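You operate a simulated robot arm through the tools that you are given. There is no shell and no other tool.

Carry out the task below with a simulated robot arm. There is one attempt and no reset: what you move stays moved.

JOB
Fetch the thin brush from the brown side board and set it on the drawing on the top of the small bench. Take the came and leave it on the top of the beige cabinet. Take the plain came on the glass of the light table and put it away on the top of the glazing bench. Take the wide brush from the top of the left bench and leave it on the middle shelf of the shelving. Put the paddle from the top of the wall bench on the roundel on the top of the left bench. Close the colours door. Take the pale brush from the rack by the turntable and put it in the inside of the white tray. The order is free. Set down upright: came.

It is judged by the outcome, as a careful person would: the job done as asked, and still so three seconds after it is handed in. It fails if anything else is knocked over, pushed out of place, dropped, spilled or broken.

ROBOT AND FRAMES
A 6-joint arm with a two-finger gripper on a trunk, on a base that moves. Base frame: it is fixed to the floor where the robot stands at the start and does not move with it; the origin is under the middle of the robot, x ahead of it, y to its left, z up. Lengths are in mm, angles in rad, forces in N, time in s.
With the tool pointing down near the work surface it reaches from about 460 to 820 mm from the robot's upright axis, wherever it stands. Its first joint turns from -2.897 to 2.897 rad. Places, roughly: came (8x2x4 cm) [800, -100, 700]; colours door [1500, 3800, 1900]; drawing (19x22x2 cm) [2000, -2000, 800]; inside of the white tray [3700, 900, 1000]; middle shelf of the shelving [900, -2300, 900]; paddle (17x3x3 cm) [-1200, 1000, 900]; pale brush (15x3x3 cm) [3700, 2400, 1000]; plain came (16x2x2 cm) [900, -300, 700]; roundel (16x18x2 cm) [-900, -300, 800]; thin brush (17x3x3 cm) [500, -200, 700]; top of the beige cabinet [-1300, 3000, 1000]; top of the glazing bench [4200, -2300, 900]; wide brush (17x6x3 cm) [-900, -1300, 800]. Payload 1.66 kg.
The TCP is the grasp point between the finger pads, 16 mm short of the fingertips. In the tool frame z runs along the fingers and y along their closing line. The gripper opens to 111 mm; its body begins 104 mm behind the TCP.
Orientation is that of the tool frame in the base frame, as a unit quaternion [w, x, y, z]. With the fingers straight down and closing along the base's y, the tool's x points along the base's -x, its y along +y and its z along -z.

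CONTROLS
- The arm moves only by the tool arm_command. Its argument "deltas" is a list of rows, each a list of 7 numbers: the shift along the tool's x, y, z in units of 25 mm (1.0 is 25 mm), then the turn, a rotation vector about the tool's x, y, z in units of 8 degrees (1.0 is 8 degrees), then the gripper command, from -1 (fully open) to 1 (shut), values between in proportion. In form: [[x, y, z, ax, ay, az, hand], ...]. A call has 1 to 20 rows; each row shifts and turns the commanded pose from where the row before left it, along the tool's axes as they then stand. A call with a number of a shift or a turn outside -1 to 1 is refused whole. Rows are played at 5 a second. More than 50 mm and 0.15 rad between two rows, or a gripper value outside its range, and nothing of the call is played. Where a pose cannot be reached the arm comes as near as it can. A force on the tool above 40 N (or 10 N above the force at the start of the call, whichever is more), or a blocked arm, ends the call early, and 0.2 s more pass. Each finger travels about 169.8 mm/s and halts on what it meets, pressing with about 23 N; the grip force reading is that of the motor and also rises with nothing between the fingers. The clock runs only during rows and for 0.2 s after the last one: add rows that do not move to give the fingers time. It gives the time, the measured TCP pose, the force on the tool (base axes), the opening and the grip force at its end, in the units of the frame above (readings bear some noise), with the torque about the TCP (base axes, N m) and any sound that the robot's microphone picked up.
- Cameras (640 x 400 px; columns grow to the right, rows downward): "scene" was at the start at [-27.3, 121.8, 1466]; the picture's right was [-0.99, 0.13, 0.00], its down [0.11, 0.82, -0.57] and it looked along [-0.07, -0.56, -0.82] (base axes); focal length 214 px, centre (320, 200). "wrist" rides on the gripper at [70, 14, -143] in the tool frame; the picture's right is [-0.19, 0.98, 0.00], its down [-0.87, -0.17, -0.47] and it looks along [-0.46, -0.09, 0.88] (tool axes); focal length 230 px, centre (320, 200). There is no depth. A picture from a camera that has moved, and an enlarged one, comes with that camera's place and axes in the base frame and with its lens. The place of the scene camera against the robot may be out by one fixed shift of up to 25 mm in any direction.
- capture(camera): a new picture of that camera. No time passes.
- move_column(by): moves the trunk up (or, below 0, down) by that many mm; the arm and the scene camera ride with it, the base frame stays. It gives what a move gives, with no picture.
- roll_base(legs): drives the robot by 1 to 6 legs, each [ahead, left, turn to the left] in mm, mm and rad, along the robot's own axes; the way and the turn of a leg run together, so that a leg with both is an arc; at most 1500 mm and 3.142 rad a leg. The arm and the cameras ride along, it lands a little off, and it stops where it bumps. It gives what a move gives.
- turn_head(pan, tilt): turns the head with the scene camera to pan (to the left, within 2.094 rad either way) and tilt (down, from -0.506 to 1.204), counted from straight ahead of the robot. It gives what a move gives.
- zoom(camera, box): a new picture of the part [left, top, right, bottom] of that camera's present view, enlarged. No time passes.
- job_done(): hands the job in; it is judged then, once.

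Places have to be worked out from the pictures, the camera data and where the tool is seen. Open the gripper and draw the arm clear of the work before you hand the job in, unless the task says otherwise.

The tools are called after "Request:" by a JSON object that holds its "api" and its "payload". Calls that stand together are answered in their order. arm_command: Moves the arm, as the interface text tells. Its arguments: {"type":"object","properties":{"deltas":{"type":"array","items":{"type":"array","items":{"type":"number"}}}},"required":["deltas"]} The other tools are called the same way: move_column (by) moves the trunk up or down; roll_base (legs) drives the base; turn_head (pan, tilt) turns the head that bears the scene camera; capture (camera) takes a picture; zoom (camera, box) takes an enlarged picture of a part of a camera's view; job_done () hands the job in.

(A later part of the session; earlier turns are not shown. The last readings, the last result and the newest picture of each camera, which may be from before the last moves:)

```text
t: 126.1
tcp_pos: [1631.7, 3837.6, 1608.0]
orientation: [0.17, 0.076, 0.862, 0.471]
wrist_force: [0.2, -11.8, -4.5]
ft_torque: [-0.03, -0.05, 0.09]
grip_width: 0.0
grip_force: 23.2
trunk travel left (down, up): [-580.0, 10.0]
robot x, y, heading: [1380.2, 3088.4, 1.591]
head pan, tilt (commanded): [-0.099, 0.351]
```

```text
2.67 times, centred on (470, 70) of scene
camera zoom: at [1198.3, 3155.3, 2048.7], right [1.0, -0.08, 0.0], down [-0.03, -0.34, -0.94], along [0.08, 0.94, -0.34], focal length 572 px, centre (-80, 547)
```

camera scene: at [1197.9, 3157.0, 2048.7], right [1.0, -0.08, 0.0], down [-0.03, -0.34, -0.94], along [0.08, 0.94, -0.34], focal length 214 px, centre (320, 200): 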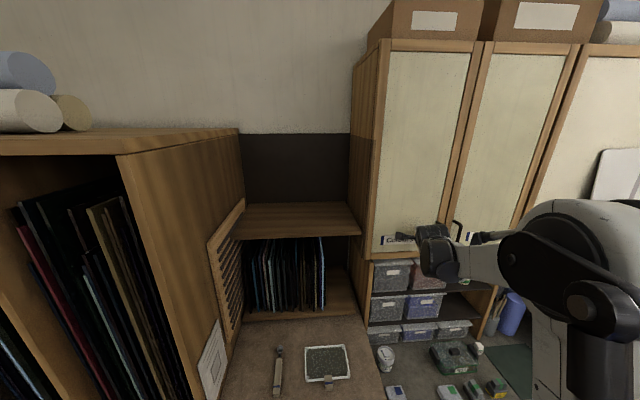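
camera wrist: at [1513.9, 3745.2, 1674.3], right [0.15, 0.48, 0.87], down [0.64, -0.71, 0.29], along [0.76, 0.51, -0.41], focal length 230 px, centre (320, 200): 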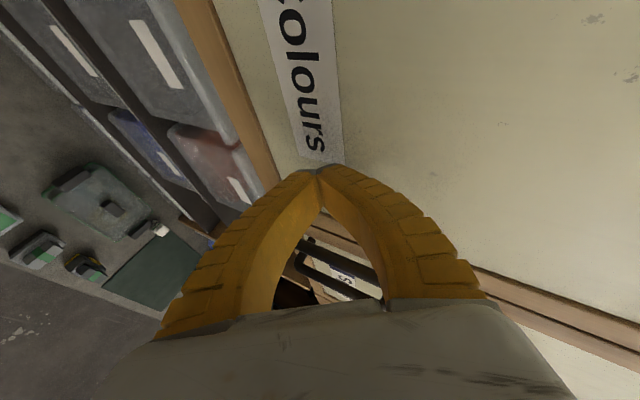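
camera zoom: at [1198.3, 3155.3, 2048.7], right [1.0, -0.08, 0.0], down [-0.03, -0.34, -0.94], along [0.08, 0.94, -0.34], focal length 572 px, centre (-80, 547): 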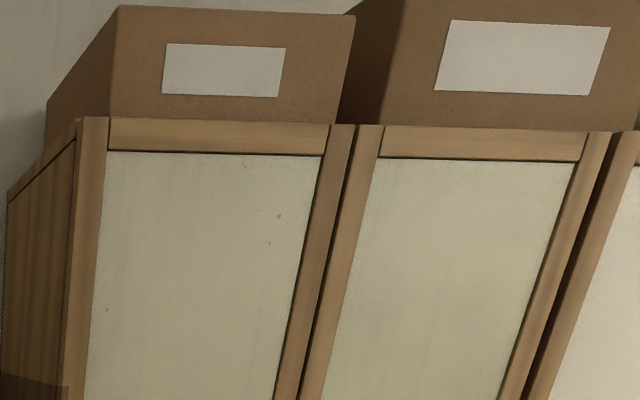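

Firm resistance (≈12 N) – the door is closed. I withdraw the fingers straight back and confirm it stays closed.

Request:
{"api": "arm_command", "payload": {"deltas": [[-0.23, -0.54, -0.81, 0, 0, 0, 1], [-0.23, -0.54, -0.81, 0, 0, 0, 1], [-0.23, -0.54, -0.81, 0, 0, 0, 1], [-0.23, -0.54, -0.81, 0, 0, 0, 1], [-0.23, -0.54, -0.81, 0, 0, 0, 1], [-0.23, -0.54, -0.81, 0, 0, 0, 1], [-0.23, -0.54, -0.81, 0, 0, 0, 1], [-0.23, -0.54, -0.81, 0, 0, 0, 1], [0, 0, 0, 0, 0, 0, 1]]}}

Request:
{"api": "roll_base", "payload": {"legs": [[-250, 0, 0]]}}

Request:
{"api": "capture", "payload": {"camera": "scene"}}

```text
t: 128.1
tcp_pos: [1619.9, 3641.7, 1605.7]
orientation: [0.17, 0.075, 0.863, 0.47]
wrist_force: [-0.2, 0.5, 0.1]
ft_torque: [0.0, 0.03, -0.01]
grip_width: 0.0
grip_force: 22.9
trunk travel left (down, up): [-580.0, 10.0]
robot x, y, heading: [1379.7, 3088.8, 1.591]
head pan, tilt (commanded): [-0.099, 0.351]
```

```text
t: 129.9
tcp_pos: [1622.8, 3390.8, 1606.5]
orientation: [0.17, 0.075, 0.862, 0.472]
wrist_force: [-0.9, -0.6, 0.2]
ft_torque: [-0.04, -0.01, -0.01]
grip_width: 0.1
grip_force: 22.8
trunk travel left (down, up): [-580.0, 10.0]
robot x, y, heading: [1384.9, 2835.2, 1.592]
head pan, tilt (commanded): [-0.099, 0.351]
```

```text
taken
camera scene: at [1202.3, 2906.6, 2048.6], right [1.0, -0.08, 0.0], down [-0.03, -0.34, -0.94], along [0.08, 0.94, -0.34], focal length 214 px, centre (320, 200)
```

scene: 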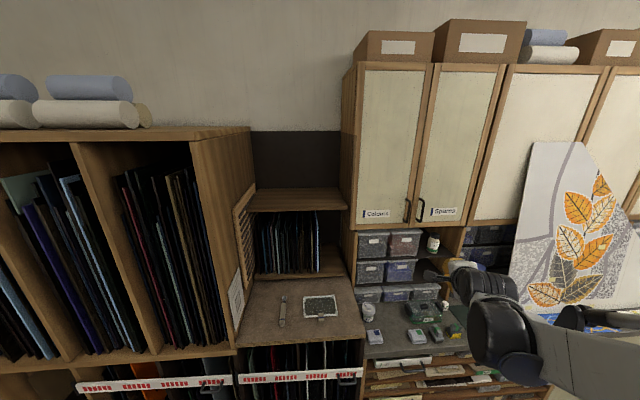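

The Colours door is flush with its neighbours. I bring the arm down a bit and restore the tool to pointing straight down.

Request:
{"api": "arm_command", "payload": {"deltas": [[0.21, -0.81, 0.48, 0, 0, 0, 1], [0.21, -0.81, 0.48, 0, 0, 0, 1], [0.21, -0.81, 0.48, 0, 0, 0, 1], [0.21, -0.81, 0.48, 0, 0, 0, 1], [0.21, -0.81, 0.48, 0, 0, 0, 1], [0, 0, 0, -0.174, 0.656, -0.388, 1], [0, 0, 0, -0.174, 0.656, -0.388, 1], [0, 0, 0, -0.174, 0.656, -0.388, 1], [0, 0, 0, -0.174, 0.656, -0.388, 1], [0, 0, 0, 0.91, 0.24, 0, 1], [0, 0, 0, 0.91, 0.24, 0, 1], [0, 0, 0, 0.91, 0.24, 0, 1], [0, 0, 0, 0.91, 0.24, 0, 1], [0, 0, 0, 0.91, 0.24, 0, 1], [0, 0, 0, 0.91, 0.24, 0, 1], [0, 0, 0, 0.91, 0.24, 0, 1], [0, 0, 0, 0.91, 0.24, 0, 1], [0, 0, 0, 0, 0, 0, 1]]}}

Request:
{"api": "move_column", "payload": {"by": -250}}

Request:
{"api": "turn_head", "payload": {"pan": -1.5, "tilt": 0.45}}

Request:
{"api": "capture", "payload": {"camera": "scene"}}

```text
t: 133.7
tcp_pos: [1623.7, 3388.1, 1484.9]
orientation: [0.0, -0.132, 0.991, -0.002]
wrist_force: [0.5, -0.1, 0.2]
ft_torque: [0.05, -0.03, 0.03]
grip_width: 0.0
grip_force: 23.0
trunk travel left (down, up): [-580.0, 10.0]
robot x, y, heading: [1385.3, 2835.9, 1.589]
head pan, tilt (commanded): [-0.099, 0.351]
```

```text
t: 136.3
tcp_pos: [1624.1, 3389.1, 1235.5]
orientation: [0.0, -0.132, 0.991, -0.001]
wrist_force: [-0.1, 0.6, -0.3]
ft_torque: [0.01, 0.02, -0.01]
grip_width: 0.2
grip_force: 22.8
trunk travel left (down, up): [-330.0, 260.0]
robot x, y, heading: [1381.4, 2833.9, 1.594]
head pan, tilt (commanded): [-0.099, 0.351]
```

```text
t: 137.8
tcp_pos: [1624.2, 3390.2, 1234.6]
orientation: [0.0, -0.131, 0.991, -0.001]
wrist_force: [0.3, -0.7, 0.8]
ft_torque: [-0.01, -0.03, -0.01]
grip_width: 0.0
grip_force: 23.0
trunk travel left (down, up): [-330.0, 260.0]
robot x, y, heading: [1381.8, 2834.3, 1.59]
head pan, tilt (commanded): [-1.499, 0.45]
```

```text
taken
camera scene: at [1286.3, 2822.3, 1789.4], right [0.09, -1.0, 0.0], down [-0.43, -0.04, -0.9], along [0.9, 0.08, -0.44], focal length 214 px, centre (320, 200)
```

scene: 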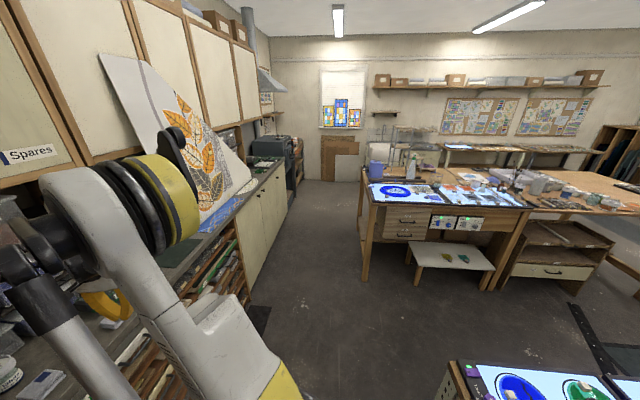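

I pull the arm back to the robot's centre line, then zoom toward the far light table (white tray, turntable rack).

Request:
{"api": "arm_command", "payload": {"deltas": [[0.92, -0.054, 0, 0, 0, 0, 1], [0.92, -0.054, 0, 0, 0, 0, 1], [0.92, -0.054, 0, 0, 0, 0, 1], [0.92, -0.054, 0, 0, 0, 0, 1], [0.92, -0.054, 0, 0, 0, 0, 1], [0.92, -0.054, 0, 0, 0, 0, 1], [0.92, -0.054, 0, 0, 0, 0, 1], [0.92, -0.054, 0, 0, 0, 0, 1], [0.92, -0.054, 0, 0, 0, 0, 1], [0.92, -0.054, 0, 0, 0, 0, 1], [0.92, -0.054, 0, 0, 0, 0, 1]]}}

Request:
{"api": "zoom", "payload": {"camera": "scene", "box": [350, 120, 640, 300]}}

Request:
{"api": "zoom", "payload": {"camera": "scene", "box": [355, 130, 515, 230]}}

Request:
{"api": "zoom", "payload": {"camera": "scene", "box": [480, 130, 640, 230]}}

```text
t: 140.2
tcp_pos: [1384.6, 3308.2, 1235.5]
orientation: [0.0, -0.132, 0.991, -0.001]
wrist_force: [-0.1, -0.3, 0.2]
ft_torque: [0.07, -0.01, 0.0]
grip_width: 0.0
grip_force: 22.8
trunk travel left (down, up): [-330.0, 260.0]
robot x, y, heading: [1379.0, 2831.8, 1.592]
head pan, tilt (commanded): [-1.499, 0.45]
```

```text
2.21 times, centred on (495, 210) of scene
camera zoom: at [1285.8, 2821.6, 1789.4], right [0.09, -1.0, 0.0], down [-0.43, -0.04, -0.9], along [0.9, 0.08, -0.43], focal length 473 px, centre (-66, 178)
```

zoom: 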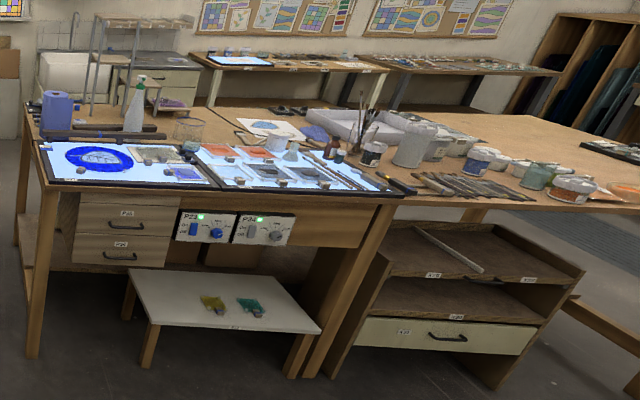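

```text
4.00 times, centred on (435, 180) of scene
camera zoom: at [1285.8, 2821.6, 1789.4], right [0.09, -1.0, 0.0], down [-0.43, -0.04, -0.9], along [0.9, 0.08, -0.43], focal length 858 px, centre (-140, 280)
```

zoom: 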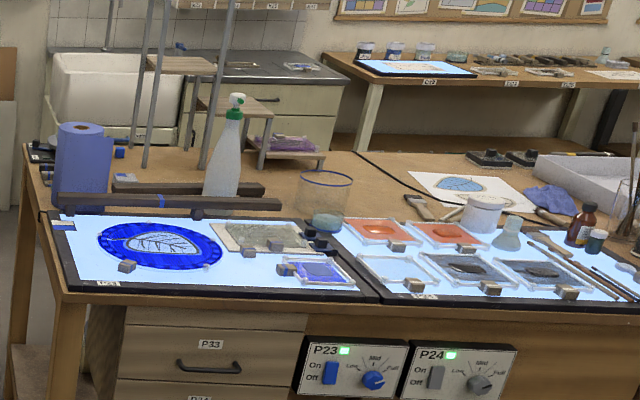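

```text
4.00 times, centred on (560, 180) of scene
camera zoom: at [1285.8, 2821.6, 1789.4], right [0.09, -1.0, 0.0], down [-0.43, -0.04, -0.9], along [0.9, 0.08, -0.43], focal length 858 px, centre (-640, 280)
```

zoom: 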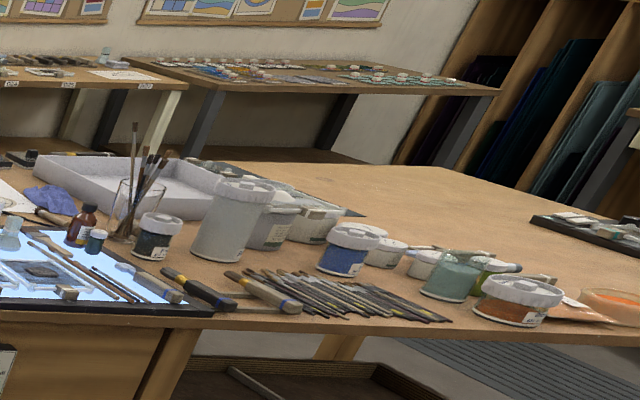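

The white tray is at the middle of the far table and the turntable rack should be near its left (north) end. I turn to face +x and drive along the aisle to get a closer look.

Request:
{"api": "roll_base", "payload": {"legs": [[0, 0, -1.59], [1200, 50, 0]]}}

Request:
{"api": "turn_head", "payload": {"pan": -0.2, "tilt": 0.5}}

Request:
{"api": "capture", "payload": {"camera": "scene"}}

```text
t: 150.2
tcp_pos: [3045.2, 2867.5, 1236.2]
orientation: [0.0, 0.615, 0.789, 0.0]
wrist_force: [-0.7, 0.8, 0.4]
ft_torque: [0.0, 0.02, -0.02]
grip_width: 0.0
grip_force: 22.9
trunk travel left (down, up): [-330.0, 260.0]
robot x, y, heading: [2573.3, 2876.9, -0.008]
head pan, tilt (commanded): [-1.499, 0.45]
```

```text
t: 151.6
tcp_pos: [3046.3, 2865.9, 1235.9]
orientation: [0.0, 0.614, 0.789, -0.001]
wrist_force: [0.0, 0.2, 0.1]
ft_torque: [0.0, 0.0, -0.02]
grip_width: 0.0
grip_force: 22.6
trunk travel left (down, up): [-330.0, 260.0]
robot x, y, heading: [2569.2, 2878.4, 0.003]
head pan, tilt (commanded): [-0.201, 0.499]
```

```text
taken
camera scene: at [2642.9, 3051.3, 1785.0], right [-0.2, -0.98, 0.0], down [-0.47, 0.09, -0.88], along [0.86, -0.17, -0.48], focal length 214 px, centre (320, 200)
```

scene: 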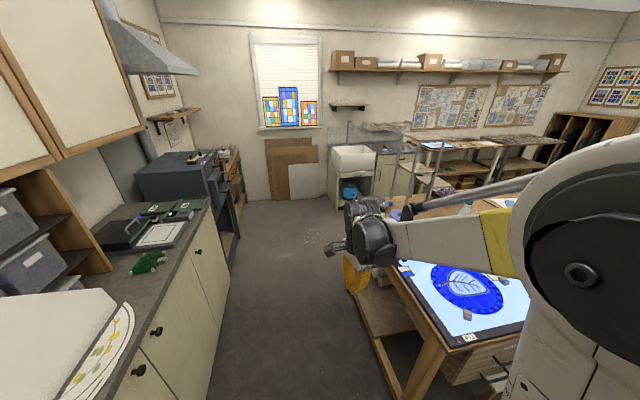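

I continue along the aisle to about [3450, 2900] and look right at the north end of the table.

Request:
{"api": "roll_base", "payload": {"legs": [[880, 40, 0]]}}

Request:
{"api": "turn_head", "payload": {"pan": -1.35, "tilt": 0.6}}

Request:
{"api": "capture", "payload": {"camera": "scene"}}

Request:
{"api": "turn_head", "payload": {"pan": -0.5, "tilt": 0.6}}

Request:
{"api": "capture", "payload": {"camera": "scene"}}

```text
t: 156.3
tcp_pos: [3921.5, 2897.1, 1235.7]
orientation: [0.0, 0.619, 0.785, -0.001]
wrist_force: [-0.9, -1.0, -0.2]
ft_torque: [0.03, 0.01, 0.01]
grip_width: 0.3
grip_force: 22.9
trunk travel left (down, up): [-330.0, 260.0]
robot x, y, heading: [3448.1, 2912.2, -0.009]
head pan, tilt (commanded): [-0.201, 0.499]
```

```text
t: 157.6
tcp_pos: [3922.0, 2899.2, 1235.6]
orientation: [-0.001, 0.619, 0.786, -0.001]
wrist_force: [0.8, 0.6, 0.3]
ft_torque: [0.01, -0.01, -0.02]
grip_width: 0.0
grip_force: 23.4
trunk travel left (down, up): [-330.0, 260.0]
robot x, y, heading: [3450.8, 2914.7, -0.008]
head pan, tilt (commanded): [-1.349, 0.6]
```

```text
taken
camera scene: at [3450.2, 3019.5, 1775.9], right [-0.98, -0.21, 0.0], down [-0.12, 0.55, -0.83], along [0.18, -0.81, -0.56], focal length 214 px, centre (320, 200)
```

scene: 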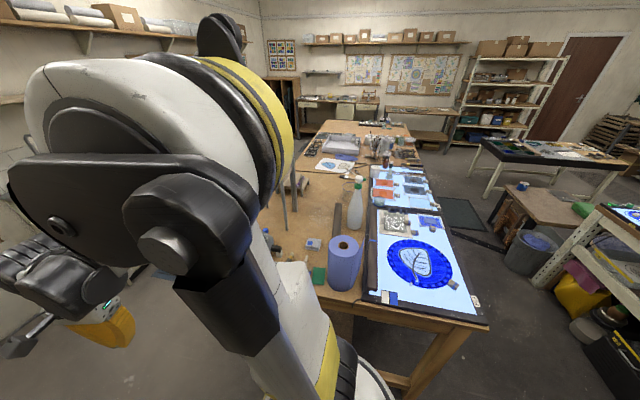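

```text
t: 158.8
tcp_pos: [3920.7, 2897.3, 1235.5]
orientation: [-0.001, 0.619, 0.785, -0.001]
wrist_force: [-0.2, 0.6, 0.1]
ft_torque: [0.01, -0.02, -0.03]
grip_width: 0.3
grip_force: 23.0
trunk travel left (down, up): [-330.0, 260.0]
robot x, y, heading: [3445.6, 2912.8, -0.007]
head pan, tilt (commanded): [-0.499, 0.6]
```

```text
taken
camera scene: at [3508.6, 3062.8, 1775.9], right [-0.49, -0.87, 0.0], down [-0.49, 0.28, -0.83], along [0.72, -0.4, -0.56], focal length 214 px, centre (320, 200)
```

scene: 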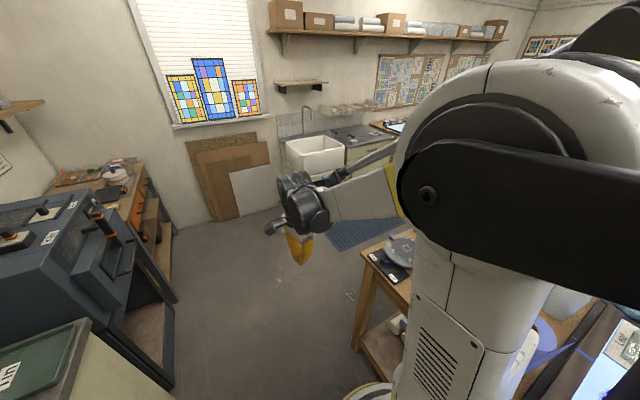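

The turntable sits near the table's NE corner; table spans x≈2935–4033 with north edge y≈2520. I raise 60 mm, move to x≈3700 and turn to face the table.

Request:
{"api": "move_column", "payload": {"by": 60}}

Request:
{"api": "roll_base", "payload": {"legs": [[270, 60, 0], [0, 0, -1.56]]}}

Request:
{"api": "turn_head", "payload": {"pan": 0.0, "tilt": 0.9}}

Request:
{"api": "capture", "payload": {"camera": "scene"}}

Request:
{"api": "capture", "payload": {"camera": "wrist"}}

```text
t: 159.8
tcp_pos: [3921.7, 2896.8, 1296.7]
orientation: [0.0, 0.619, 0.786, -0.001]
wrist_force: [-0.3, 0.1, -0.1]
ft_torque: [-0.03, -0.03, 0.02]
grip_width: 0.0
grip_force: 23.5
trunk travel left (down, up): [-390.0, 200.0]
robot x, y, heading: [3446.1, 2908.4, -0.009]
head pan, tilt (commanded): [-0.499, 0.6]
```

```text
t: 165.6
tcp_pos: [3712.1, 2495.9, 1296.2]
orientation: [-0.001, 0.992, 0.126, 0.0]
wrist_force: [0.2, 0.0, 0.8]
ft_torque: [-0.01, 0.02, 0.01]
grip_width: 0.1
grip_force: 23.3
trunk travel left (down, up): [-390.0, 200.0]
robot x, y, heading: [3717.7, 2970.1, -1.558]
head pan, tilt (commanded): [-0.499, 0.6]
```

```text
t: 166.5
tcp_pos: [3712.1, 2496.4, 1294.8]
orientation: [-0.002, 0.992, 0.126, -0.001]
wrist_force: [-0.2, 0.6, -0.5]
ft_torque: [-0.02, 0.02, 0.02]
grip_width: 0.0
grip_force: 23.4
trunk travel left (down, up): [-390.0, 200.0]
robot x, y, heading: [3718.7, 2971.7, -1.56]
head pan, tilt (commanded): [0.0, 0.901]
```

```text
taken
camera scene: at [3911.8, 2919.1, 1811.1], right [-1.0, -0.01, 0.0], down [-0.01, 0.78, -0.62], along [0.0, -0.62, -0.78], focal length 214 px, centre (320, 200)
```

scene: 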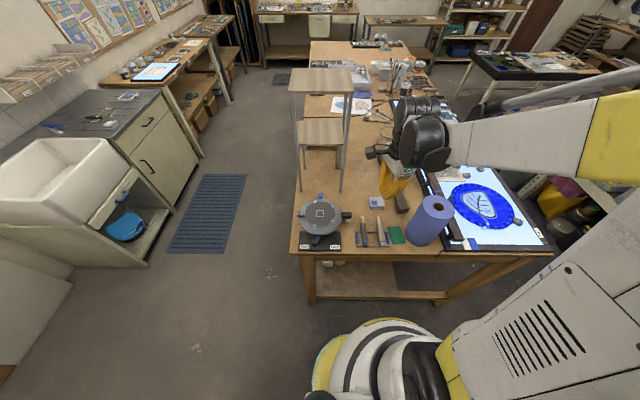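

```text
taken
camera wrist: at [3784.0, 2500.3, 1438.8], right [0.06, -1.0, 0.0], down [-0.88, -0.06, 0.47], along [-0.47, -0.03, -0.88], focal length 230 px, centre (320, 200)
```

wrist: 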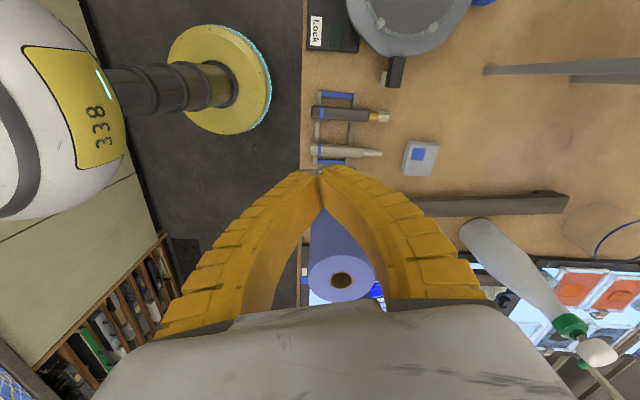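

The rack by the turntable is in view with two tools on it. Zooming in.

Request:
{"api": "zoom", "payload": {"camera": "scene", "box": [290, 180, 430, 268]}}

Request:
{"api": "zoom", "payload": {"camera": "wrist", "box": [290, 70, 450, 190]}}

```text
4.55 times, centred on (360, 224) of scene
camera zoom: at [3911.8, 2919.1, 1811.1], right [-1.0, -0.01, 0.0], down [-0.01, 0.78, -0.62], along [0.0, -0.62, -0.78], focal length 975 px, centre (138, 91)
```

zoom: 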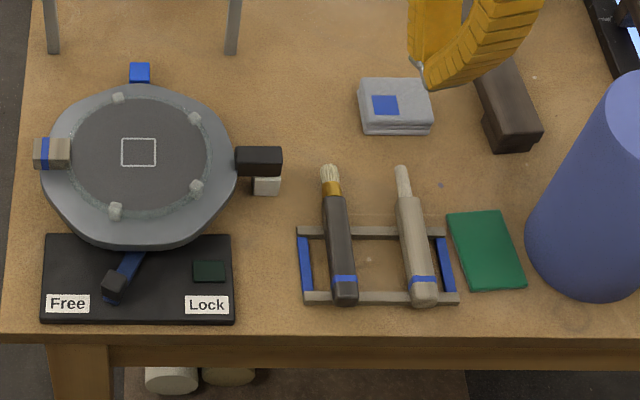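

```text
3.33 times, centred on (370, 130) of wrist
camera zoom: at [3784.0, 2500.3, 1438.8], right [0.06, -1.0, 0.0], down [-0.88, -0.06, 0.47], along [-0.47, -0.03, -0.88], focal length 767 px, centre (153, 433)
```

zoom: 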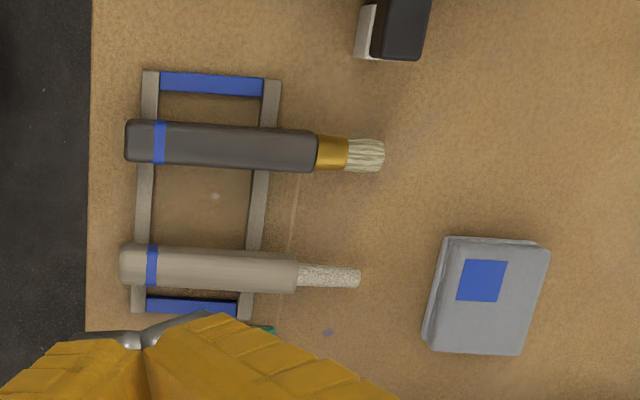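

The rack holds a dark-handled brush with cream bristles and a pale-handled tool with a speckled tip. I need a closer look to tell which is the "pale brush".

Request:
{"api": "zoom", "payload": {"camera": "wrist", "box": [310, 100, 390, 160]}}

Request:
{"api": "zoom", "payload": {"camera": "scene", "box": [350, 210, 400, 250]}}

```text
6.67 times, centred on (350, 130) of wrist
camera zoom: at [3784.0, 2500.3, 1438.8], right [0.06, -1.0, 0.0], down [-0.88, -0.06, 0.47], along [-0.47, -0.03, -0.88], focal length 1534 px, centre (120, 667)
```

zoom: 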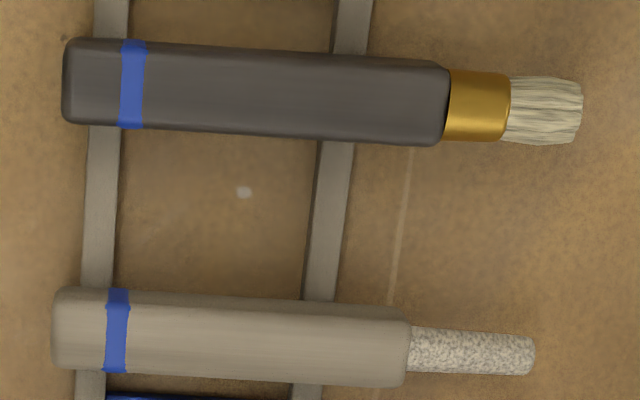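

```text
10.00 times, centred on (375, 230) of scene
camera zoom: at [3911.8, 2919.1, 1811.1], right [-1.0, -0.01, 0.0], down [-0.01, 0.78, -0.62], along [0.0, -0.62, -0.78], focal length 2145 px, centre (-230, -100)
```

zoom: 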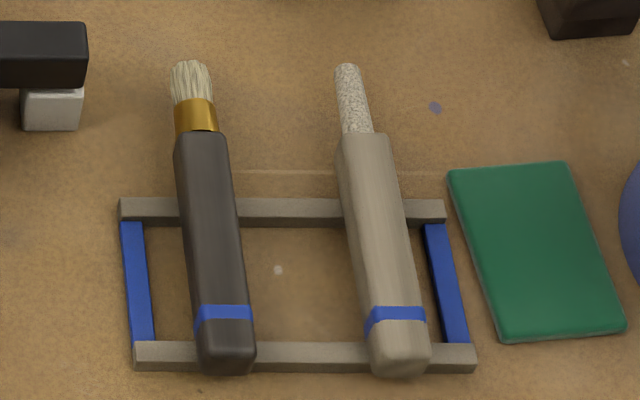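

The pale-handled tool is a stone stick, not a brush; the dark-handled one with cream bristles is the pale brush (≈15 cm). By the same naming (bristles), the thin brush on the side board is the narrow-bristled one at x≈487. I rotate the tool −75.5° so the fingers close along x, open to ~50 mm, and come over the brush handle.

Request:
{"api": "arm_command", "payload": {"deltas": [[0, 0, 0, 0, 0, -0.944, 0.1], [0, 0, 0, 0, 0, -0.944, 0.1], [0, 0, 0, 0, 0, -0.944, 0.1], [0, 0, 0, 0, 0, -0.944, 0.1], [0, 0, 0, 0, 0, -0.944, 0.1], [0, 0, 0, 0, 0, -0.944, 0.1], [0, 0, 0, 0, 0, -0.944, 0.1], [0, 0, 0, 0, 0, -0.944, 0.1], [0, 0, 0, 0, 0, -0.944, 0.1], [0, 0, 0, 0, 0, -0.944, 0.1], [-0.2, 0.107, 0.967, 0, 0, 0, 0.1], [-0.2, 0.107, 0.967, 0, 0, 0, 0.1], [-0.2, 0.107, 0.967, 0, 0, 0, 0.1], [-0.2, 0.107, 0.967, 0, 0, 0, 0.1], [-0.2, 0.107, 0.967, 0, 0, 0, 0.1], [-0.2, 0.107, 0.967, 0, 0, 0, 0.1], [0, 0, 0, 0, 0, 0, 0.1]]}}

Request:
{"api": "capture", "payload": {"camera": "wrist"}}

Request:
{"api": "zoom", "payload": {"camera": "wrist", "box": [220, 60, 420, 185]}}

```text
t: 170.1
tcp_pos: [3728.7, 2468.8, 1148.9]
orientation: [-0.001, 0.707, 0.707, 0.001]
wrist_force: [-0.8, 0.2, 0.1]
ft_torque: [-0.06, 0.0, -0.03]
grip_width: 52.2
grip_force: 1.5
trunk travel left (down, up): [-390.0, 200.0]
robot x, y, heading: [3721.1, 2968.1, -1.559]
head pan, tilt (commanded): [0.0, 0.901]
```

```text
taken
camera wrist: at [3742.9, 2536.4, 1293.2], right [0.98, -0.19, 0.0], down [-0.17, -0.87, 0.47], along [-0.09, -0.46, -0.88], focal length 230 px, centre (320, 200)
```

wrist: 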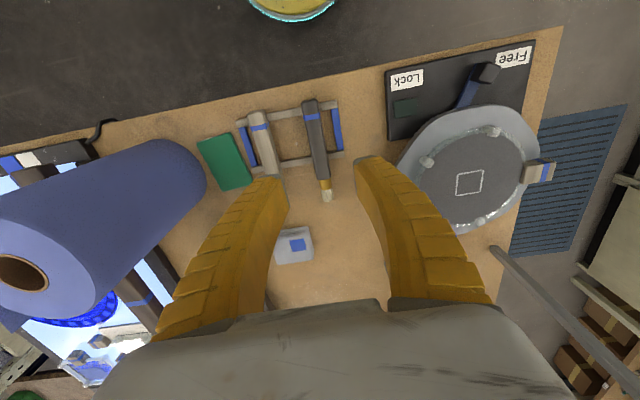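

```text
3.20 times, centred on (320, 122) of wrist
camera zoom: at [3742.9, 2536.4, 1293.2], right [0.98, -0.19, 0.0], down [-0.17, -0.87, 0.47], along [-0.09, -0.46, -0.88], focal length 736 px, centre (320, 448)
```

zoom: 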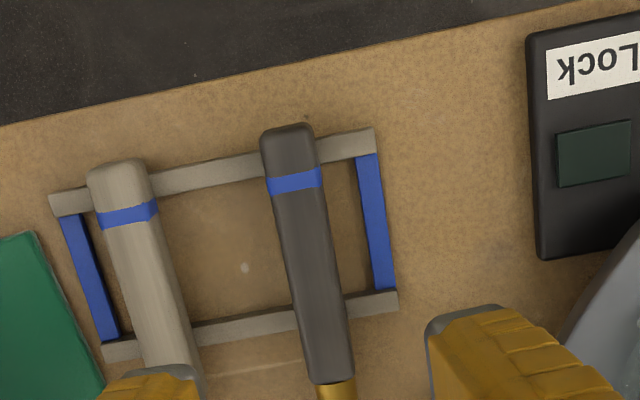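

The brush handle axis is at x≈3723, y 2400–2514, top z≈960. I shift −6 mm in x and lower to z≈1040 for another look.

Request:
{"api": "arm_command", "payload": {"deltas": [[0, -0.06, 0.87, 0, 0, 0, 0.1], [0, -0.06, 0.87, 0, 0, 0, 0.1], [0, -0.06, 0.87, 0, 0, 0, 0.1], [0, -0.06, 0.87, 0, 0, 0, 0.1], [0, 0, 0.87, 0, 0, 0, 0.1], [0, 0, 0, 0, 0, 0, 0.1]]}}

Request:
{"api": "zoom", "payload": {"camera": "wrist", "box": [200, 80, 440, 230]}}

Request:
{"api": "zoom", "payload": {"camera": "scene", "box": [290, 150, 450, 260]}}

```text
t: 171.5
tcp_pos: [3723.4, 2468.3, 1043.2]
orientation: [-0.001, 0.707, 0.707, 0.001]
wrist_force: [0.8, -0.2, 0.2]
ft_torque: [0.01, 0.01, -0.01]
grip_width: 52.2
grip_force: 2.1
trunk travel left (down, up): [-390.0, 200.0]
robot x, y, heading: [3716.8, 2968.1, -1.562]
head pan, tilt (commanded): [0.0, 0.901]
```

```text
2.67 times, centred on (320, 155) of wrist
camera zoom: at [3737.5, 2536.8, 1185.3], right [0.98, -0.19, 0.0], down [-0.17, -0.87, 0.47], along [-0.09, -0.46, -0.88], focal length 614 px, centre (320, 320)
```

zoom: 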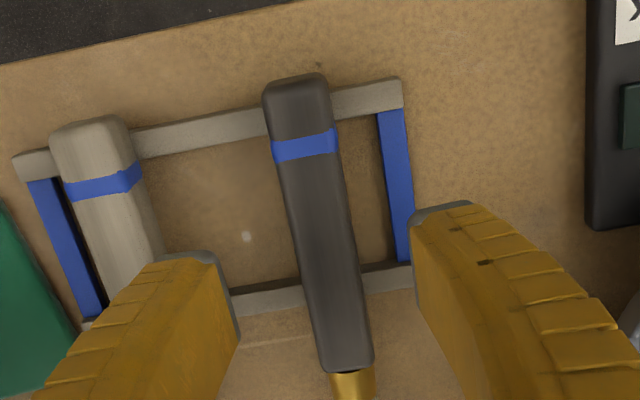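

```text
3.64 times, centred on (370, 205) of scene
camera zoom: at [3911.9, 2919.7, 1811.1], right [-1.0, -0.01, 0.0], down [-0.01, 0.78, -0.62], along [0.01, -0.62, -0.78], focal length 780 px, centre (138, 182)
```

zoom: 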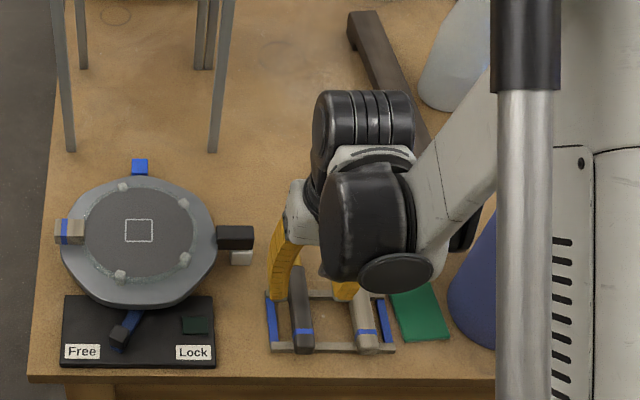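

Alignment is good (handle top z≈972, axis under the TCP, fingers midway between the rails). I narrow the opening slightly to stay clear of the stone stick and lower to z≈963.

Request:
{"api": "arm_command", "payload": {"deltas": [[0, 0, 0.64, 0, 0, 0, 0.2], [0, 0, 0.64, 0, 0, 0, 0.2], [0, 0, 0.64, 0, 0, 0, 0.2], [0, 0, 0.64, 0, 0, 0, 0.2], [0, 0, 0.64, 0, 0, 0, 0.2], [0, 0, 0, 0, 0, 0, 0.2]]}}

Request:
{"api": "zoom", "payload": {"camera": "wrist", "box": [200, 80, 440, 230]}}

Request:
{"api": "zoom", "payload": {"camera": "scene", "box": [330, 180, 410, 260]}}

```text
t: 172.9
tcp_pos: [3722.7, 2432.4, 984.6]
orientation: [0.0, 0.708, 0.707, 0.002]
wrist_force: [0.2, 0.3, -0.2]
ft_torque: [-0.02, 0.0, -0.04]
grip_width: 46.9
grip_force: 1.7
out of reach, approached as far as the arm can: row 1, 2, 3, 4, 5
trunk travel left (down, up): [-390.0, 200.0]
robot x, y, heading: [3718.6, 2971.2, -1.561]
head pan, tilt (commanded): [0.0, 0.901]
```

```text
2.67 times, centred on (320, 155) of wrist
camera zoom: at [3736.8, 2501.9, 1127.8], right [0.98, -0.19, 0.0], down [-0.17, -0.87, 0.47], along [-0.09, -0.46, -0.88], focal length 614 px, centre (320, 320)
```

zoom: 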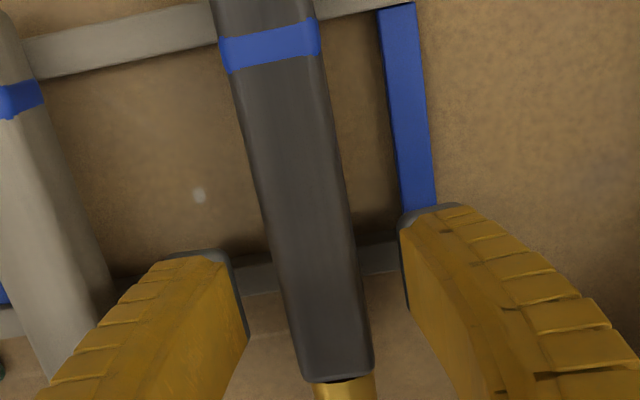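

```text
5.00 times, centred on (370, 220) of scene
camera zoom: at [3911.9, 2919.5, 1811.1], right [-1.0, -0.01, 0.0], down [-0.01, 0.78, -0.62], along [0.01, -0.62, -0.78], focal length 1072 px, centre (70, 100)
```

zoom: 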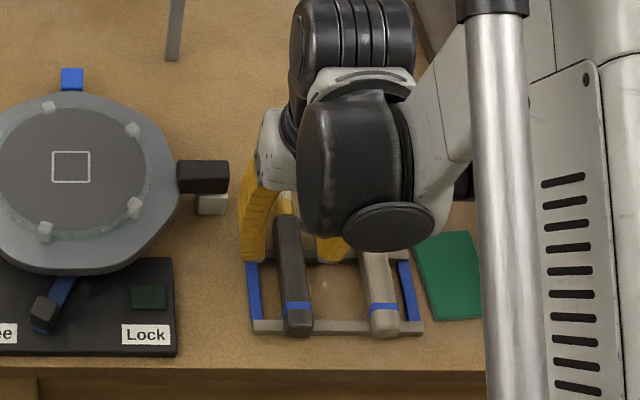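

The arm ran out of reach close in because the trunk is high. I raise the arm 200 mm, then lower the trunk so the arm works in a better range.

Request:
{"api": "arm_command", "payload": {"deltas": [[0, 0, -1, 0, 0, 0, 0.2], [0, 0, -1, 0, 0, 0, 0.2], [0, 0, -1, 0, 0, 0, 0.2], [0, 0, -1, 0, 0, 0, 0.2], [0, 0, -1, 0, 0, 0, 0.2], [0, 0, -1, 0, 0, 0, 0.2], [0, 0, -1, 0, 0, 0, 0.2], [0, 0, -1, 0, 0, 0, 0.2], [0, 0, 0, 0, 0, 0, 0.2], [0, 0, 0, 0, 0, 0, 0.2]]}}

Request:
{"api": "move_column", "payload": {"by": -130}}

Request:
{"api": "zoom", "payload": {"camera": "wrist", "box": [200, 80, 440, 230]}}

```text
t: 175.1
tcp_pos: [3723.7, 2432.0, 1185.0]
orientation: [0.0, 0.707, 0.707, 0.0]
wrist_force: [-0.2, 0.7, -0.6]
ft_torque: [0.0, -0.01, 0.0]
grip_width: 46.8
grip_force: 1.5
trunk travel left (down, up): [-390.0, 200.0]
robot x, y, heading: [3721.6, 2973.2, -1.561]
head pan, tilt (commanded): [0.0, 0.901]
```

```text
t: 176.7
tcp_pos: [3722.9, 2431.6, 1053.4]
orientation: [0.0, 0.707, 0.707, 0.001]
wrist_force: [0.7, 0.0, 0.2]
ft_torque: [0.03, 0.03, -0.01]
grip_width: 46.7
grip_force: 1.5
trunk travel left (down, up): [-260.0, 330.0]
robot x, y, heading: [3719.0, 2971.2, -1.565]
head pan, tilt (commanded): [0.0, 0.901]
```

```text
2.67 times, centred on (320, 155) of wrist
camera zoom: at [3737.3, 2500.9, 1197.3], right [0.98, -0.19, 0.0], down [-0.17, -0.87, 0.47], along [-0.09, -0.46, -0.88], focal length 614 px, centre (320, 320)
```

zoom: 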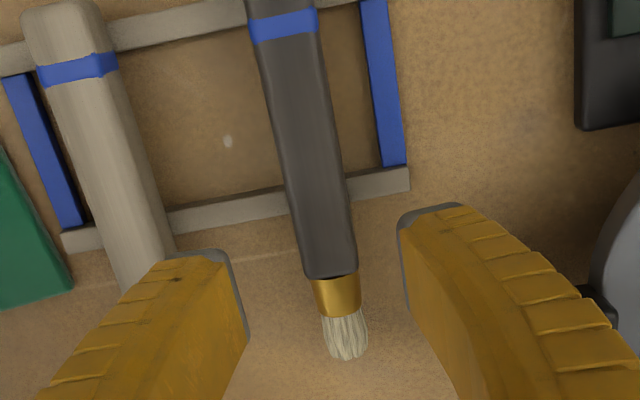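

Now the commanded pose is at y≈2432; I shift back +34 mm in y and lower in two stages.

Request:
{"api": "arm_command", "payload": {"deltas": [[0.68, 0, 0, 0, 0, 0, 0.2], [0.68, 0, 0, 0, 0, 0, 0.2], [0, 0, 0.7, 0, 0, 0, 0.2], [0, 0, 0.7, 0, 0, 0, 0.2], [0, 0, 0, 0, 0, 0, 0.2]]}}

Request:
{"api": "zoom", "payload": {"camera": "wrist", "box": [200, 80, 440, 230]}}

```text
t: 177.9
tcp_pos: [3724.7, 2465.2, 1020.6]
orientation: [0.0, 0.708, 0.707, 0.001]
wrist_force: [0.9, -0.4, -0.3]
ft_torque: [-0.02, 0.02, -0.01]
grip_width: 46.9
grip_force: 1.8
trunk travel left (down, up): [-260.0, 330.0]
robot x, y, heading: [3722.9, 2969.8, -1.558]
head pan, tilt (commanded): [0.0, 0.901]
```

```text
2.67 times, centred on (320, 155) of wrist
camera zoom: at [3737.7, 2535.0, 1162.9], right [0.98, -0.19, 0.0], down [-0.17, -0.87, 0.47], along [-0.09, -0.46, -0.88], focal length 614 px, centre (320, 320)
```

zoom: 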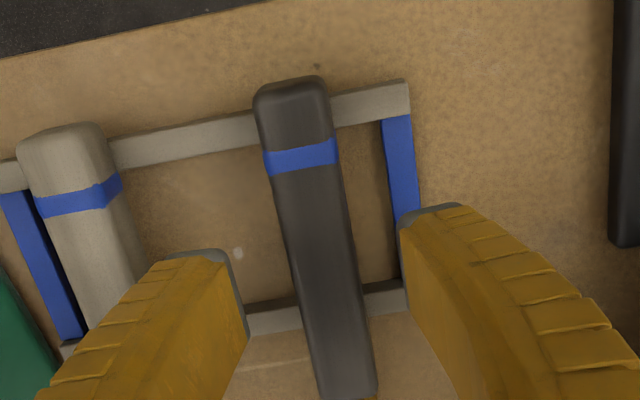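

Clearances look fine (stone stick's edge at x≈3658 vs finger outer at ≈3681). Lowering to z≈963.

Request:
{"api": "arm_command", "payload": {"deltas": [[0, -0.03, 0.58, 0, 0, 0, 0.2], [0, -0.03, 0.58, 0, 0, 0, 0.2], [0, 0, 0.58, 0, 0, 0, 0.2], [0, 0, 0.58, 0, 0, 0, 0.2], [0, 0, 0, 0, 0, 0, 0.2]]}}

Request:
{"api": "zoom", "payload": {"camera": "wrist", "box": [200, 80, 440, 230]}}

```text
t: 178.9
tcp_pos: [3721.4, 2467.4, 962.6]
orientation: [0.0, 0.707, 0.707, -0.002]
wrist_force: [-2.6, 1.7, 14.5]
ft_torque: [0.09, 0.84, 0.03]
grip_width: 17.6
grip_force: 34.3
trunk travel left (down, up): [-260.0, 330.0]
robot x, y, heading: [3721.9, 2970.7, -1.56]
head pan, tilt (commanded): [0.0, 0.901]
stopped in row 5: the force on the tool passed its limit at 48 N (the readings are from after the stop); the commanded pose is now the measured one
```

```text
2.67 times, centred on (320, 155) of wrist
camera zoom: at [3735.7, 2536.3, 1105.9], right [0.98, -0.19, 0.0], down [-0.17, -0.86, 0.47], along [-0.09, -0.47, -0.88], focal length 614 px, centre (320, 320)
```

zoom: 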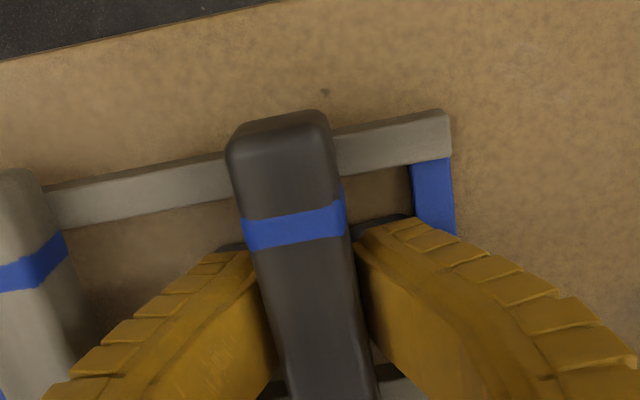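

The right finger met the rack's blue end bar (at x≈3755) and was pushed inward against the handle; the fingers now straddle the handle. I close gently and check before lifting.

Request:
{"api": "arm_command", "payload": {"deltas": [[0, 0, -0.1, 0, 0, 0, 1], [0, 0, -0.1, 0, 0, 0, 1], [0, 0, 0, 0, 0, 0, 1]]}}

Request:
{"api": "zoom", "payload": {"camera": "wrist", "box": [200, 80, 440, 230]}}

Request:
{"api": "zoom", "payload": {"camera": "scene", "box": [310, 180, 430, 270]}}

```text
t: 179.7
tcp_pos: [3719.6, 2464.4, 967.5]
orientation: [0.001, 0.707, 0.708, -0.001]
wrist_force: [-0.3, -0.2, -1.2]
ft_torque: [0.02, -0.01, -0.02]
grip_width: 6.0
grip_force: 22.7
trunk travel left (down, up): [-260.0, 330.0]
robot x, y, heading: [3716.9, 2969.5, -1.563]
head pan, tilt (commanded): [0.0, 0.901]
```

```text
2.67 times, centred on (320, 155) of wrist
camera zoom: at [3734.6, 2534.5, 1110.2], right [0.98, -0.19, 0.0], down [-0.17, -0.87, 0.47], along [-0.09, -0.46, -0.88], focal length 614 px, centre (320, 320)
```

zoom: 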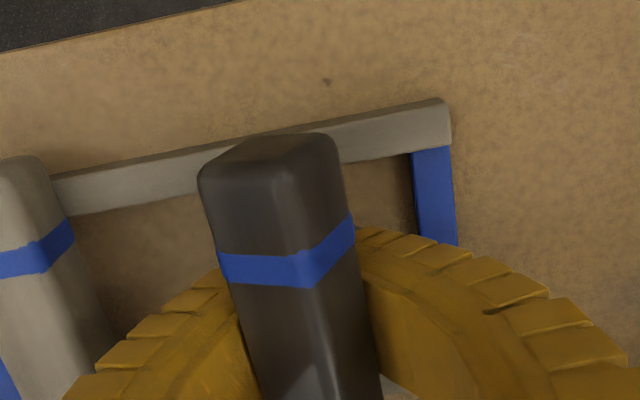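

```text
4.44 times, centred on (370, 225) of scene
camera zoom: at [3912.0, 2919.0, 1681.0], right [-1.0, -0.01, 0.0], down [-0.01, 0.78, -0.62], along [0.01, -0.62, -0.78], focal length 953 px, centre (98, 89)
```

zoom: 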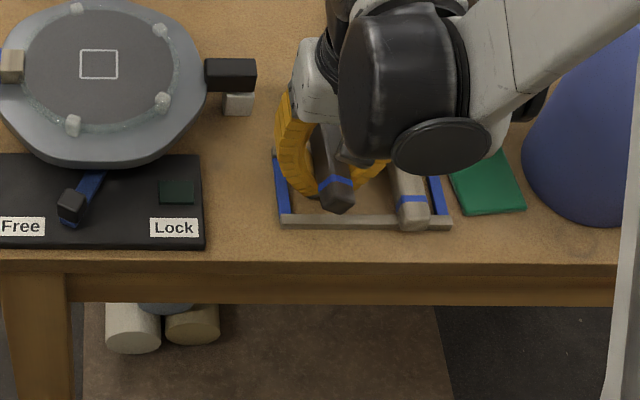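

The fingers closed under the handle and lifted its end slightly. I open gradually to let the brush settle back onto the rails, then will re-grip a few mm higher.

Request:
{"api": "arm_command", "payload": {"deltas": [[0, 0, 0, 0, 0, 0, 0.8], [0, 0, 0, 0, 0, 0, 0.65], [0, 0, 0, 0, 0, 0, 0.5], [0, 0, 0, 0, 0, 0, 0.4], [0, 0, 0, 0, 0, 0, 0.35], [0, 0, 0, 0, 0, 0, 0.35], [0, 0, 0, 0, 0, 0, 0.35]]}}

Request:
{"api": "zoom", "payload": {"camera": "wrist", "box": [200, 80, 440, 230]}}

Request:
{"api": "zoom", "payload": {"camera": "scene", "box": [310, 180, 430, 270]}}

```text
t: 181.3
tcp_pos: [3720.0, 2465.6, 968.0]
orientation: [0.001, 0.707, 0.707, 0.0]
wrist_force: [0.0, -0.4, 0.2]
ft_torque: [0.03, 0.01, 0.03]
grip_width: 39.1
grip_force: 1.2
trunk travel left (down, up): [-260.0, 330.0]
robot x, y, heading: [3720.3, 2969.5, -1.569]
head pan, tilt (commanded): [0.0, 0.901]
```

```text
2.67 times, centred on (320, 155) of wrist
camera zoom: at [3734.6, 2534.5, 1110.3], right [0.98, -0.19, 0.0], down [-0.17, -0.87, 0.47], along [-0.09, -0.46, -0.88], focal length 614 px, centre (320, 320)
```

zoom: 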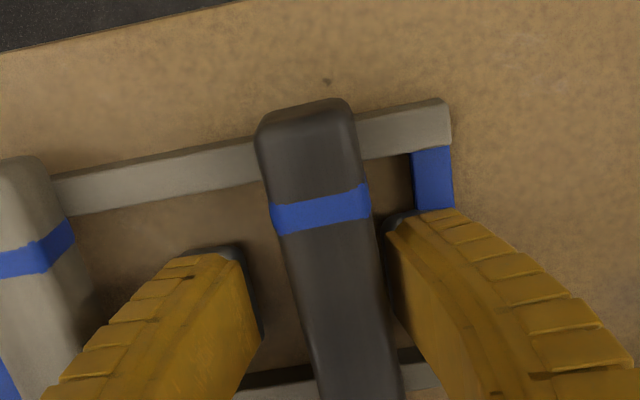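

```text
4.44 times, centred on (370, 225) of scene
camera zoom: at [3911.9, 2919.0, 1681.1], right [-1.0, -0.01, 0.0], down [-0.01, 0.78, -0.62], along [0.01, -0.62, -0.78], focal length 953 px, centre (98, 89)
```

zoom: 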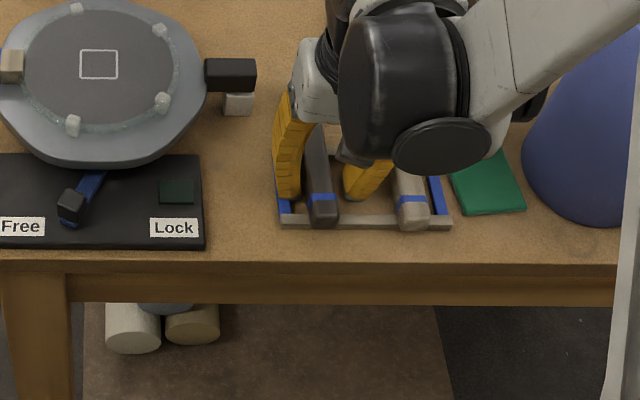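

The brush settled back on its rails. I raise ~5 mm, centre the fingers on the handle (+5 mm x), and close.

Request:
{"api": "arm_command", "payload": {"deltas": [[0, 0, -0.22, 0, 0, 0, 0.35], [0, 0.2, 0, 0, 0, 0, 0.35], [0, 0, 0, 0, 0, 0, 0.6], [0, 0, 0, 0, 0, 0, 1], [0, 0, 0, 0, 0, 0, 1], [0, 0, 0, 0, 0, 0, 1]]}}

Request:
{"api": "zoom", "payload": {"camera": "wrist", "box": [200, 80, 440, 230]}}

```text
t: 182.7
tcp_pos: [3725.4, 2465.1, 973.1]
orientation: [0.001, 0.706, 0.708, -0.001]
wrist_force: [0.4, -2.2, 6.5]
ft_torque: [-0.1, 0.02, 0.16]
grip_width: 19.2
grip_force: 22.3
trunk travel left (down, up): [-260.0, 330.0]
robot x, y, heading: [3722.1, 2970.1, -1.562]
head pan, tilt (commanded): [0.0, 0.901]
```

```text
2.67 times, centred on (320, 155) of wrist
camera zoom: at [3740.4, 2534.7, 1115.5], right [0.98, -0.19, 0.0], down [-0.17, -0.86, 0.47], along [-0.09, -0.46, -0.88], focal length 614 px, centre (320, 320)
```

zoom: 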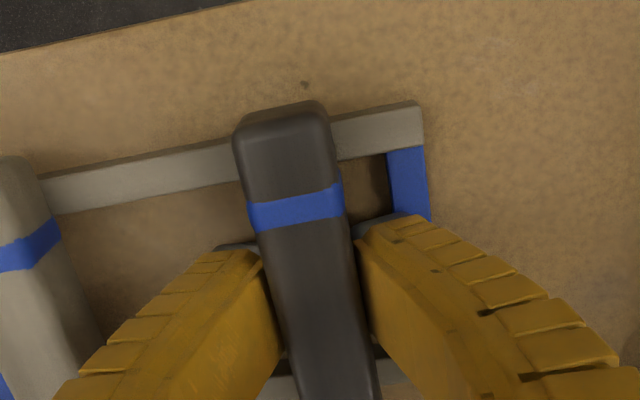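

Gripped at 19.2 mm. I lift slowly 30 mm and check how the brush hangs.

Request:
{"api": "arm_command", "payload": {"deltas": [[0, 0, -0.3, 0, 0, 0, 1], [0, 0, -0.45, 0, 0, 0, 1], [0, 0, -0.45, 0, 0, 0, 1], [0, 0, 0, 0, 0, 0, 1]]}}

Request:
{"api": "zoom", "payload": {"camera": "wrist", "box": [200, 80, 440, 230]}}

Request:
{"api": "zoom", "payload": {"camera": "scene", "box": [310, 180, 430, 270]}}

```text
t: 183.7
tcp_pos: [3725.8, 2464.4, 1002.0]
orientation: [0.0, 0.708, 0.707, 0.0]
wrist_force: [-0.2, -0.5, -0.8]
ft_torque: [0.02, 0.03, -0.02]
grip_width: 16.7
grip_force: 23.7
trunk travel left (down, up): [-260.0, 330.0]
robot x, y, heading: [3720.3, 2969.9, -1.564]
head pan, tilt (commanded): [0.0, 0.901]
```

```text
2.67 times, centred on (320, 155) of wrist
camera zoom: at [3740.0, 2534.5, 1145.0], right [0.98, -0.19, 0.0], down [-0.17, -0.87, 0.47], along [-0.09, -0.46, -0.88], focal length 614 px, centre (320, 320)
```

zoom: 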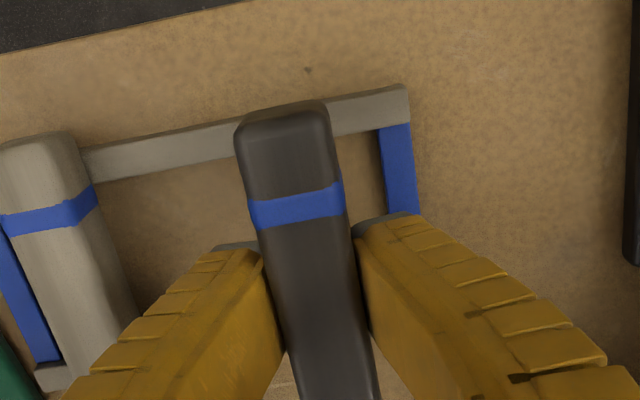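

```text
4.44 times, centred on (370, 225) of scene
camera zoom: at [3911.9, 2918.7, 1681.1], right [-1.0, -0.01, 0.0], down [-0.01, 0.78, -0.62], along [0.01, -0.62, -0.78], focal length 953 px, centre (98, 89)
```

zoom: 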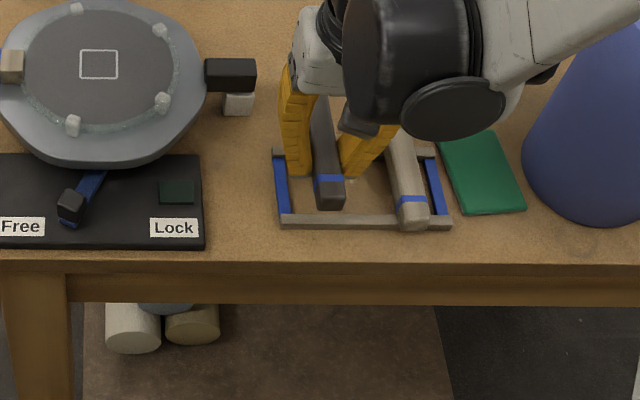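

The brush is off the rails and hangs level. I lift to ~1250, turn away from the table and drive around the east side toward the white tray.

Request:
{"api": "arm_command", "payload": {"deltas": [[0, 0, -1, 0, 0, 0, 1], [0, 0, -1, 0, 0, 0, 1], [0, 0, -1, 0, 0, 0, 1], [0, 0, -1, 0, 0, 0, 1], [0, 0, -1, 0, 0, 0, 1], [0, 0, -1, 0, 0, 0, 1], [0, 0, -1, 0, 0, 0, 1], [0, 0, -1, 0, 0, 0, 1], [0, 0, -1, 0, 0, 0, 1], [0, 0, -1, 0, 0, 0, 1]]}}

Request:
{"api": "roll_base", "payload": {"legs": [[0, 0, 1.56], [680, 0, 0], [0, -700, 0]]}}

Request:
{"api": "turn_head", "payload": {"pan": -1.8, "tilt": 0.5}}

Request:
{"api": "capture", "payload": {"camera": "scene"}}

Request:
{"api": "capture", "payload": {"camera": "wrist"}}

```text
t: 185.9
tcp_pos: [3726.1, 2465.2, 1253.2]
orientation: [0.001, 0.708, 0.706, -0.001]
wrist_force: [0.5, 0.7, 0.0]
ft_torque: [-0.01, 0.0, 0.02]
grip_width: 16.8
grip_force: 22.8
trunk travel left (down, up): [-260.0, 330.0]
robot x, y, heading: [3718.8, 2971.9, -1.562]
head pan, tilt (commanded): [0.0, 0.901]
```

```text
t: 196.9
tcp_pos: [4904.9, 2249.7, 1252.1]
orientation: [0.001, 0.015, 1.0, 0.0]
wrist_force: [0.7, -0.6, -0.7]
ft_torque: [0.01, 0.02, 0.02]
grip_width: 16.8
grip_force: 22.6
trunk travel left (down, up): [-260.0, 330.0]
robot x, y, heading: [4399.4, 2259.4, -0.025]
head pan, tilt (commanded): [0.0, 0.901]
```

```text
t: 198.8
tcp_pos: [4904.8, 2249.8, 1252.5]
orientation: [0.0, 0.015, 1.0, 0.0]
wrist_force: [-1.4, 0.1, -1.1]
ft_torque: [0.03, 0.01, -0.01]
grip_width: 16.9
grip_force: 23.0
trunk travel left (down, up): [-260.0, 330.0]
robot x, y, heading: [4402.4, 2260.0, -0.023]
head pan, tilt (commanded): [-1.799, 0.499]
```

```text
taken
camera scene: at [4363.6, 2365.2, 1715.0], right [-0.97, 0.25, 0.0], down [0.12, 0.46, -0.88], along [-0.22, -0.85, -0.48], focal length 214 px, centre (320, 200)
```

scene: 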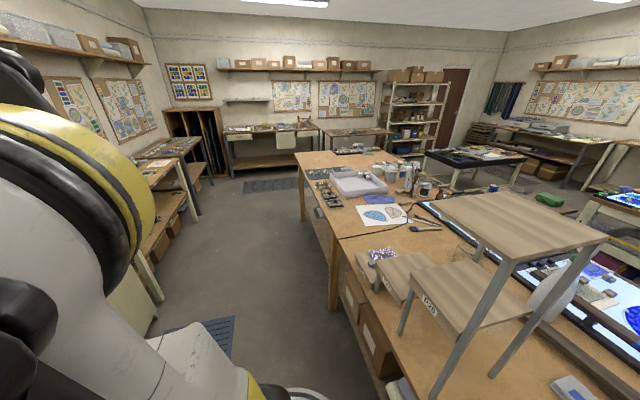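

```text
taken
camera wrist: at [4836.4, 2266.1, 1394.7], right [0.22, 0.98, 0.0], down [0.86, -0.19, 0.47], along [0.46, -0.1, -0.88], focal length 230 px, centre (320, 200)
```

wrist: 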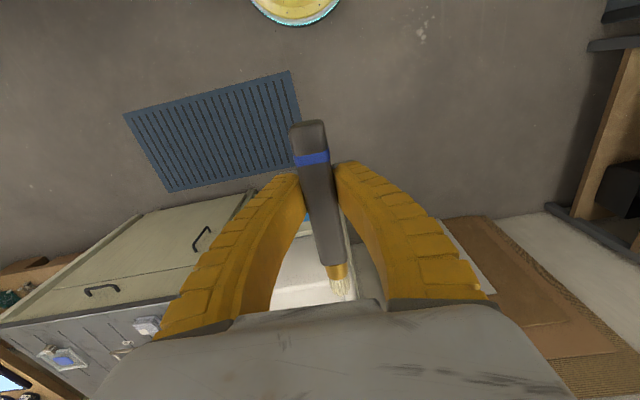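

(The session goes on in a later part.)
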